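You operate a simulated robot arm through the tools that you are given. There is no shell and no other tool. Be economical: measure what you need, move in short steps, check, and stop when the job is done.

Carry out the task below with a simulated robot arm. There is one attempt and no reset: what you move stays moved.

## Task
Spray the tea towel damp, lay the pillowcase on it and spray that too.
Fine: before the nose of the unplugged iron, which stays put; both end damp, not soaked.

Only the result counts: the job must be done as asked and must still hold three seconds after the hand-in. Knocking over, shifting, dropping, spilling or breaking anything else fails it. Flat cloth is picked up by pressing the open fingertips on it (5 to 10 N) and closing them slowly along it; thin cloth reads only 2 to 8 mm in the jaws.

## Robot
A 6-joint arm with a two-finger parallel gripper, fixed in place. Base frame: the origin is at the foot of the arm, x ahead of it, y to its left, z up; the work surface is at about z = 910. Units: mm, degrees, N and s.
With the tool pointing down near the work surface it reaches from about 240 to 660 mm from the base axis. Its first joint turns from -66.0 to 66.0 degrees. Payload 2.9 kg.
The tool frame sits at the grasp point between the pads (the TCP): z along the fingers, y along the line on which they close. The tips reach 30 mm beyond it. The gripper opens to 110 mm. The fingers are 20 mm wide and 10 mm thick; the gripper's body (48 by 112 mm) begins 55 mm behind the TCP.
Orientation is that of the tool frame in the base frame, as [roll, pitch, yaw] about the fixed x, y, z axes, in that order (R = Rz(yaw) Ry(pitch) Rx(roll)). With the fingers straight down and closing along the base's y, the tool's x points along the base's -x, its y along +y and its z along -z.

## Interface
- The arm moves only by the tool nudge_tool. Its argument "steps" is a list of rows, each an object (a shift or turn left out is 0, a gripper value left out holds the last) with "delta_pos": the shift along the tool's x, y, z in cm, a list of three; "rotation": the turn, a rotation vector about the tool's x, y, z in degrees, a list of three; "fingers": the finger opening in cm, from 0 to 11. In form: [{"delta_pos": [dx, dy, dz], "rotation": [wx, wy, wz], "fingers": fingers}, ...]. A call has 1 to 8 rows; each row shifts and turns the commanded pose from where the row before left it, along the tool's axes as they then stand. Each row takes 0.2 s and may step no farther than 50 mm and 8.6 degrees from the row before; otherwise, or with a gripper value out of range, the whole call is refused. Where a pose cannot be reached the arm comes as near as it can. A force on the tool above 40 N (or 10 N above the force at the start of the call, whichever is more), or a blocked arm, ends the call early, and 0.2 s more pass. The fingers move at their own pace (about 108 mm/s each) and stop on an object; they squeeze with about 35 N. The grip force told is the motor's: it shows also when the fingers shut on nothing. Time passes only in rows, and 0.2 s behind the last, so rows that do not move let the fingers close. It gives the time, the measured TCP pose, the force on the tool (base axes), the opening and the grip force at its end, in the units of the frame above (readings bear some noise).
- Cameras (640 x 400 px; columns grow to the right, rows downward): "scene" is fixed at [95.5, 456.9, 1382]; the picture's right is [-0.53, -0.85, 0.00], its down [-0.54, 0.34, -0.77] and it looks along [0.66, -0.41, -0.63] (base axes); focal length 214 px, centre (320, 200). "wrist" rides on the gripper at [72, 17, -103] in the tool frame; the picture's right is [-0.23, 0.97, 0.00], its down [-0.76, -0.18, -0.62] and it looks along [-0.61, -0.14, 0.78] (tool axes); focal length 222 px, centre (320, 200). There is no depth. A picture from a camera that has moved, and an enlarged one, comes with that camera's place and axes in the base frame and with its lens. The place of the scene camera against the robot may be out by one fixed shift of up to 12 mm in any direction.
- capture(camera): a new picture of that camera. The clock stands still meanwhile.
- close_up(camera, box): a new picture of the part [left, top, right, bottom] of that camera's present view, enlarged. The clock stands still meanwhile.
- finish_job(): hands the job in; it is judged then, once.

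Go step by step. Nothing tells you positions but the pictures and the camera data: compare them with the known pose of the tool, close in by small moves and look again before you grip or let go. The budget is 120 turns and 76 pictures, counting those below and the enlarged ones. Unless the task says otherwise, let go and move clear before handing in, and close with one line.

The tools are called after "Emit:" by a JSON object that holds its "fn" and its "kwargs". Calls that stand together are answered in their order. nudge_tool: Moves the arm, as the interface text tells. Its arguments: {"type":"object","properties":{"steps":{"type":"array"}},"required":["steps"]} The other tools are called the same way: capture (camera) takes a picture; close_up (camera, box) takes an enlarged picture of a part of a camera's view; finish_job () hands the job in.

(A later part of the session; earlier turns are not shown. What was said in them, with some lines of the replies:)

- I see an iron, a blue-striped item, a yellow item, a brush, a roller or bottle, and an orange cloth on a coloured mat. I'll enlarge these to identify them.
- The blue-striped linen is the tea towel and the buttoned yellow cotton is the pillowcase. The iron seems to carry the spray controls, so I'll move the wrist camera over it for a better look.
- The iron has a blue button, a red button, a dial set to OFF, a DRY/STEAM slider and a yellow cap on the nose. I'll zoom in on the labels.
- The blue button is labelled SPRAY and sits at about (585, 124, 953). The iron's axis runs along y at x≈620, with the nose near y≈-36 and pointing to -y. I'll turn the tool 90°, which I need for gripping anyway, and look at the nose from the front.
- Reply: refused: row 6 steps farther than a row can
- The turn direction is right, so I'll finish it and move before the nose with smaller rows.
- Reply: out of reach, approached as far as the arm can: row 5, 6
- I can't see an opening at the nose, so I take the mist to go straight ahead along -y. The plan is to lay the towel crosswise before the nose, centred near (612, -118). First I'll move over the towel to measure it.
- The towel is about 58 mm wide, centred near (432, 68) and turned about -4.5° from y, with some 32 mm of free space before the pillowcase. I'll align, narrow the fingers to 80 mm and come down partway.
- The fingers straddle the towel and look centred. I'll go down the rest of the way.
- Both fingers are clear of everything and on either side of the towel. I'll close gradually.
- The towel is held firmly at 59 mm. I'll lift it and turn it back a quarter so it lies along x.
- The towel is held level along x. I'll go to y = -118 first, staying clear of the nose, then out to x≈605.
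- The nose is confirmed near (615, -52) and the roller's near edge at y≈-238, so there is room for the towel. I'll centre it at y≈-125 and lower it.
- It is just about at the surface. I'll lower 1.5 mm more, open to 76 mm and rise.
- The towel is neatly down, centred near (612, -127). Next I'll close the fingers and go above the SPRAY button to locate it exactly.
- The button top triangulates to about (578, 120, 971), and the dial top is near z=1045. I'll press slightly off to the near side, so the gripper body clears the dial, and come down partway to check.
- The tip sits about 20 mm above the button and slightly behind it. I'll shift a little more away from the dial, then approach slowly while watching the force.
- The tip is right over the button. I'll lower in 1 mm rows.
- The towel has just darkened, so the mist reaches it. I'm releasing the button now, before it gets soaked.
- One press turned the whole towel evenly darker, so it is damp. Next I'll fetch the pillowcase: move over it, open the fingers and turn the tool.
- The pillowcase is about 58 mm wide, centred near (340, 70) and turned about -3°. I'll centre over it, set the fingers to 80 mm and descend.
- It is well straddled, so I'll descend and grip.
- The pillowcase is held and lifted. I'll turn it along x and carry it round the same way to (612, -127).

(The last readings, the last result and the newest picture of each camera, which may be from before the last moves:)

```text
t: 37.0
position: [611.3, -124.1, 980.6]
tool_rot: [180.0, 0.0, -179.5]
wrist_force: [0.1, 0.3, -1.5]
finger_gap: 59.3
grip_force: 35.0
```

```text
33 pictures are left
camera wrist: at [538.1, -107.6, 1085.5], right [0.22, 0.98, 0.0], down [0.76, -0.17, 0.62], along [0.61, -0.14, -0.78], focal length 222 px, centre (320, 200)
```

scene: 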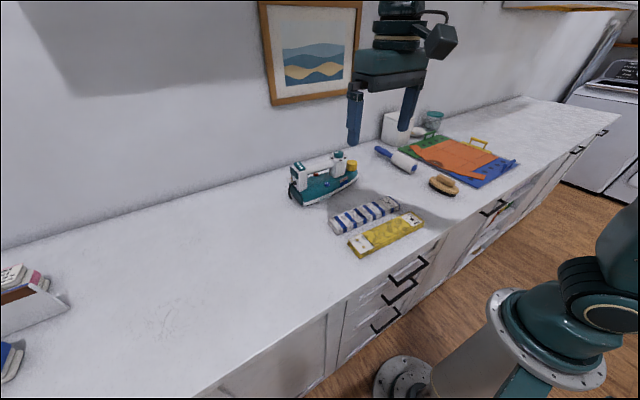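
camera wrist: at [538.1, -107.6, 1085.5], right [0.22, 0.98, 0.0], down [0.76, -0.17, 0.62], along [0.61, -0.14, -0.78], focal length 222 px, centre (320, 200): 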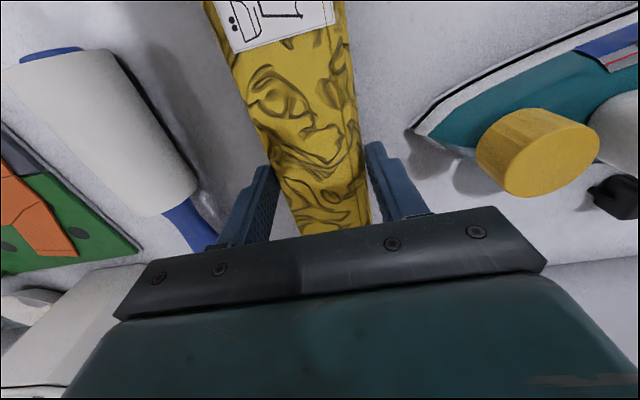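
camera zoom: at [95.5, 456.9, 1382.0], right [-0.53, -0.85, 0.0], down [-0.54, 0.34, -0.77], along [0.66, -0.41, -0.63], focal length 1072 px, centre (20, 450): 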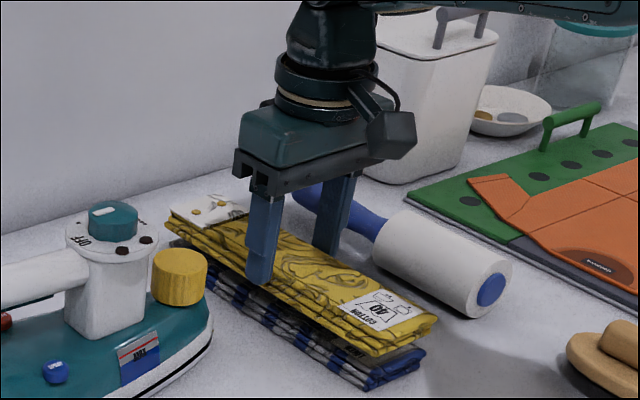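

The pillowcase is right above the towel and aligned. I'll lower it gently until it touches.

Emit:
{"fn": "nudge_tool", "kwargs": {"steps": [{"delta_pos": [0, -0.2, 0.5]}, {"delta_pos": [0, 0, 0.3]}, {}]}}

Emit:
{"fn": "nudge_tool", "kwargs": {"steps": [{"delta_pos": [0, 0, 0.2]}, {}]}}

Emit:
{"fn": "close_up", "kwargs": {"camera": "scene", "box": [330, 110, 430, 190]}}

```text
t: 37.8
position: [611.4, -126.3, 973.4]
tool_rot: [-180.0, 0.0, -179.6]
wrist_force: [-0.7, 0.4, -1.6]
finger_gap: 59.4
grip_force: 35.1
```

```text
t: 38.4
position: [611.2, -125.9, 972.2]
tool_rot: [180.0, 0.0, -179.5]
wrist_force: [-1.0, -1.0, -1.5]
finger_gap: 59.3
grip_force: 35.0
```

```text
5.00 times, centred on (380, 150) of scene
camera zoom: at [95.5, 456.9, 1382.0], right [-0.53, -0.85, 0.0], down [-0.54, 0.34, -0.77], along [0.66, -0.41, -0.63], focal length 1072 px, centre (20, 450)
```

zoom: 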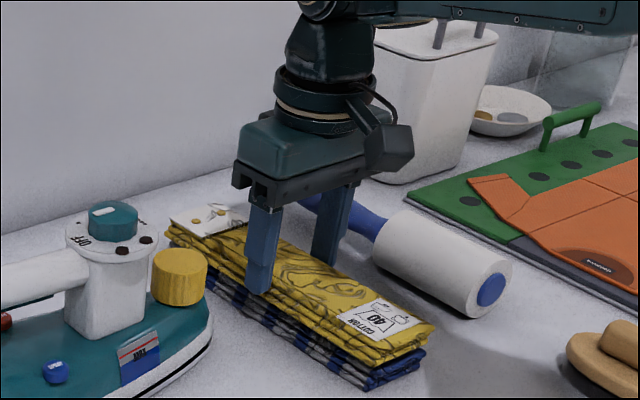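

Emit:
{"fn": "nudge_tool", "kwargs": {"steps": [{"delta_pos": [0, 0, 0.15]}, {"delta_pos": [0, 0, 0.1]}, {}]}}

```text
t: 39.2
position: [611.0, -125.2, 969.3]
tool_rot: [-180.0, 0.0, -179.5]
wrist_force: [0.0, 0.7, -1.4]
finger_gap: 59.3
grip_force: 34.9
```

Emit:
{"fn": "nudge_tool", "kwargs": {"steps": [{"delta_pos": [0, 0, 0.1]}, {"delta_pos": [0, 0, 0.1]}, {}]}}

Emit:
{"fn": "close_up", "kwargs": {"camera": "scene", "box": [350, 140, 430, 190]}}

```text
t: 40.0
position: [612.7, -126.3, 967.7]
tool_rot: [-180.0, 0.0, -179.5]
wrist_force: [0.5, 0.0, -1.3]
finger_gap: 59.1
grip_force: 35.0
```

```text
8.00 times, centred on (390, 165) of scene
camera zoom: at [95.5, 456.9, 1382.0], right [-0.53, -0.85, 0.0], down [-0.54, 0.34, -0.77], along [0.66, -0.41, -0.63], focal length 1716 px, centre (-240, 480)
```

zoom: 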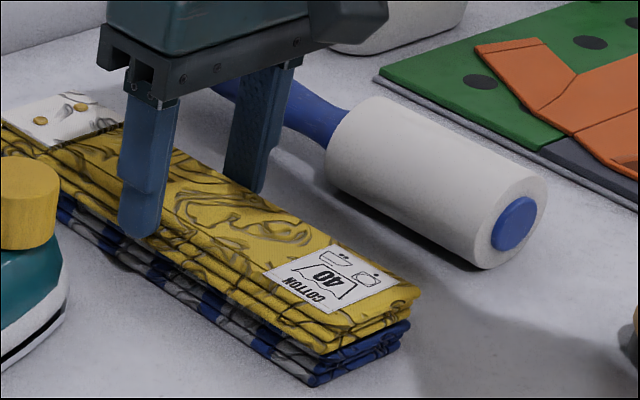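

Emit:
{"fn": "nudge_tool", "kwargs": {"steps": [{"delta_pos": [0, 0, 0.1]}, {"delta_pos": [0, 0, 0.1]}, {}]}}

```text
t: 40.8
position: [611.5, -124.6, 965.4]
tool_rot: [-180.0, 0.0, -179.6]
wrist_force: [-0.4, 0.7, -1.1]
finger_gap: 59.0
grip_force: 34.9
```

Emit:
{"fn": "nudge_tool", "kwargs": {"steps": [{"delta_pos": [0, 0, 0.1]}, {"delta_pos": [0, 0, 0.1]}, {}]}}

```text
t: 41.6
position: [612.0, -125.2, 964.7]
tool_rot: [-180.0, 0.1, -179.5]
wrist_force: [-4.3, -2.3, 9.9]
finger_gap: 59.1
grip_force: 35.0
```

Now it has contact at about 10 N. I'll ease up 0.5 mm, open and rise straight up.

Emit:
{"fn": "nudge_tool", "kwargs": {"steps": [{"delta_pos": [0, 0, -0.06]}, {}, {"fingers": 6.4}, {"fingers": 7.4}, {"fingers": 7.8}]}}

Emit:
{"fn": "nudge_tool", "kwargs": {"steps": [{"delta_pos": [0, 0, -2.0]}, {"delta_pos": [0, 0, -4.0]}, {"delta_pos": [0, 0, -4.0]}, {"delta_pos": [0, 0, -2.7]}]}}

Emit:
{"fn": "capture", "kwargs": {"camera": "wrist"}}

Emit:
{"fn": "close_up", "kwargs": {"camera": "scene", "box": [340, 120, 430, 190]}}

```text
t: 42.8
position: [611.0, -124.4, 965.2]
tool_rot: [-180.0, 0.0, -179.5]
wrist_force: [0.1, 0.1, -0.4]
finger_gap: 78.0
grip_force: 0.0
```

```text
t: 43.8
position: [609.3, -126.0, 1092.3]
tool_rot: [180.0, 0.0, -179.5]
wrist_force: [-0.4, 0.4, 0.4]
finger_gap: 78.2
grip_force: 0.1
```

```text
30 pictures are left
camera wrist: at [536.9, -109.7, 1197.1], right [0.22, 0.98, 0.0], down [0.76, -0.17, 0.62], along [0.61, -0.14, -0.78], focal length 222 px, centre (320, 200)
```

wrist: 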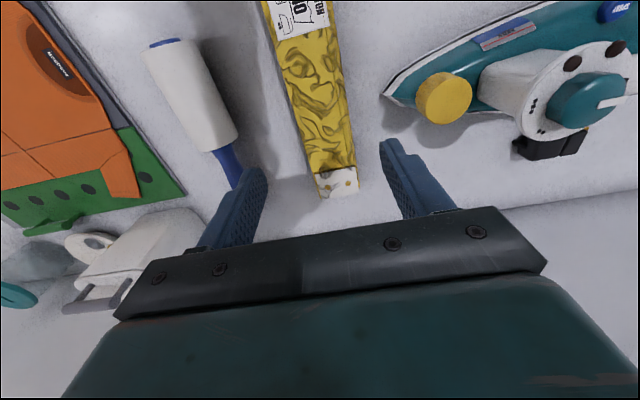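

```text
5.71 times, centred on (385, 155) of scene
camera zoom: at [95.5, 456.9, 1382.0], right [-0.53, -0.85, 0.0], down [-0.54, 0.34, -0.77], along [0.66, -0.41, -0.63], focal length 1226 px, centre (-51, 457)
```

zoom: 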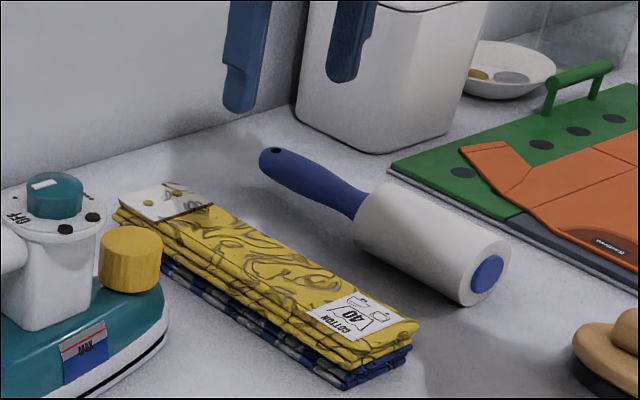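

The stack is aligned. Back to the SPRAY button with closed fingers.

Emit:
{"fn": "nudge_tool", "kwargs": {"steps": [{"delta_pos": [0.69, 4.2, 0], "fingers": 0}, {"delta_pos": [0.69, 4.2, 0]}, {"delta_pos": [0.69, 4.2, 0]}, {"delta_pos": [0.69, 4.2, 0]}, {"delta_pos": [0.69, 4.2, 0]}, {"delta_pos": [0.69, 4.2, 0]}, {}]}}

Emit:
{"fn": "nudge_tool", "kwargs": {"steps": [{"delta_pos": [0, 0, 3.0]}, {"delta_pos": [0, 0, 3.0]}, {"delta_pos": [0, 0, 2.2]}, {}]}}

Emit:
{"fn": "close_up", "kwargs": {"camera": "scene", "box": [290, 150, 350, 200]}}

```text
t: 45.4
position: [569.2, 126.1, 1092.3]
tool_rot: [-179.9, 0.0, -179.5]
wrist_force: [-0.1, 0.8, 0.0]
finger_gap: 0.1
grip_force: 35.1
```

```text
t: 46.4
position: [568.9, 125.2, 1010.3]
tool_rot: [-180.0, 0.1, -179.5]
wrist_force: [-0.6, 0.7, -0.5]
finger_gap: 0.2
grip_force: 35.1
```

```text
8.00 times, centred on (320, 175) of scene
camera zoom: at [95.5, 456.9, 1382.0], right [-0.53, -0.85, 0.0], down [-0.54, 0.34, -0.77], along [0.66, -0.41, -0.63], focal length 1716 px, centre (320, 400)
```

zoom: 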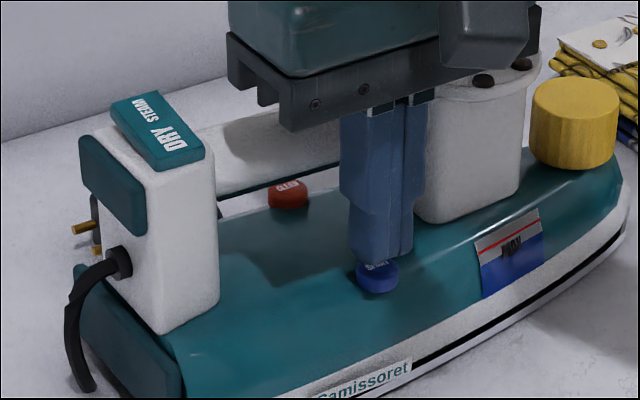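

Same alignment as before. I'll lower to just above the trigger depth, then go step by step.

Emit:
{"fn": "nudge_tool", "kwargs": {"steps": [{"delta_pos": [0, 0, 1.0]}, {"delta_pos": [0, 0, 0.4]}, {}]}}

Emit:
{"fn": "nudge_tool", "kwargs": {"steps": [{"delta_pos": [0, 0, 0.1]}]}}

Emit:
{"fn": "close_up", "kwargs": {"camera": "scene", "box": [340, 120, 430, 190]}}

```text
t: 47.2
position: [568.6, 125.7, 996.3]
tool_rot: [-179.9, -0.1, -179.5]
wrist_force: [0.8, -0.6, 0.8]
finger_gap: 0.0
grip_force: 35.0
```

```text
t: 47.6
position: [569.4, 126.0, 994.6]
tool_rot: [-180.0, 0.0, -179.5]
wrist_force: [0.4, 0.1, 1.1]
finger_gap: 0.0
grip_force: 34.8
```

```text
5.71 times, centred on (385, 155) of scene
camera zoom: at [95.5, 456.9, 1382.0], right [-0.53, -0.85, 0.0], down [-0.54, 0.34, -0.77], along [0.66, -0.41, -0.63], focal length 1226 px, centre (-51, 457)
```

zoom: 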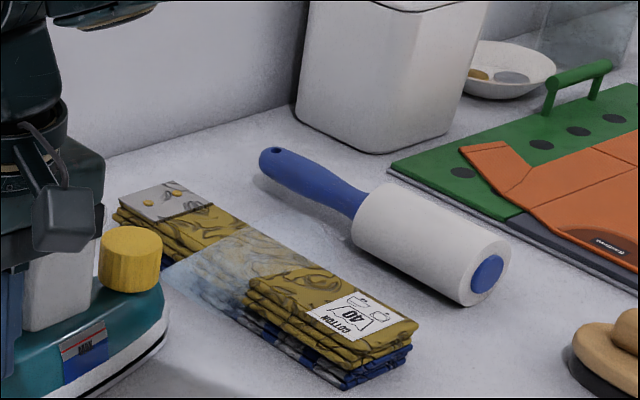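

The mist is out and the pillowcase has darkened. Releasing at once.

Emit:
{"fn": "nudge_tool", "kwargs": {"steps": [{"delta_pos": [0, 0, -2.0]}, {"delta_pos": [0, 0, -4.0]}, {"delta_pos": [0, 0, -3.7]}, {}, {}]}}

Emit:
{"fn": "close_up", "kwargs": {"camera": "scene", "box": [340, 120, 430, 190]}}

Emit:
{"fn": "close_up", "kwargs": {"camera": "scene", "box": [270, 110, 430, 220]}}

```text
t: 48.8
position: [568.6, 127.2, 1090.8]
tool_rot: [-180.0, 0.0, -179.4]
wrist_force: [0.2, 0.7, 0.0]
finger_gap: 0.0
grip_force: 34.7
```

```text
5.71 times, centred on (385, 155) of scene
camera zoom: at [95.5, 456.9, 1382.0], right [-0.53, -0.85, 0.0], down [-0.54, 0.34, -0.77], along [0.66, -0.41, -0.63], focal length 1226 px, centre (-51, 457)
```

zoom: 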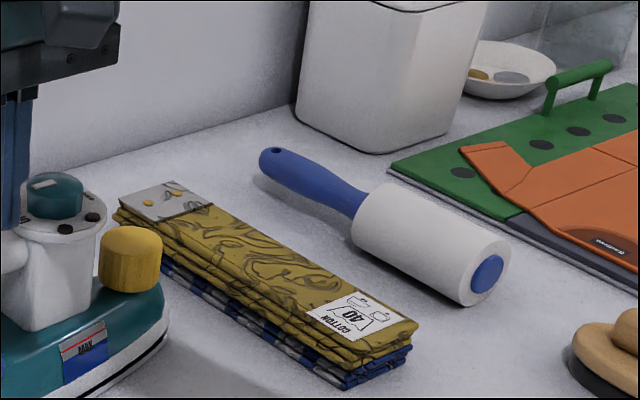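

```text
3.64 times, centred on (350, 165) of scene
camera zoom: at [95.5, 456.9, 1382.0], right [-0.53, -0.85, 0.0], down [-0.54, 0.34, -0.77], along [0.66, -0.41, -0.63], focal length 780 px, centre (211, 327)
```

zoom: 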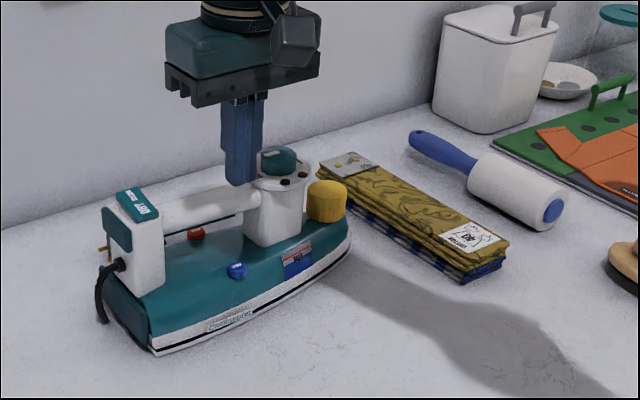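

Both cloths now show an even, moderate darkening. They lie stacked before the nose, and the iron and everything else are where they were. The arm is clear, so I'm handing in.

Emit:
{"fn": "finish_job", "kwargs": {}}

```text
The job is handed in.
```

The tea towel and the pillowcase on top of it each got one press of SPRAY and look damp, not soaked; they lie before the nose of the iron, which stayed put.
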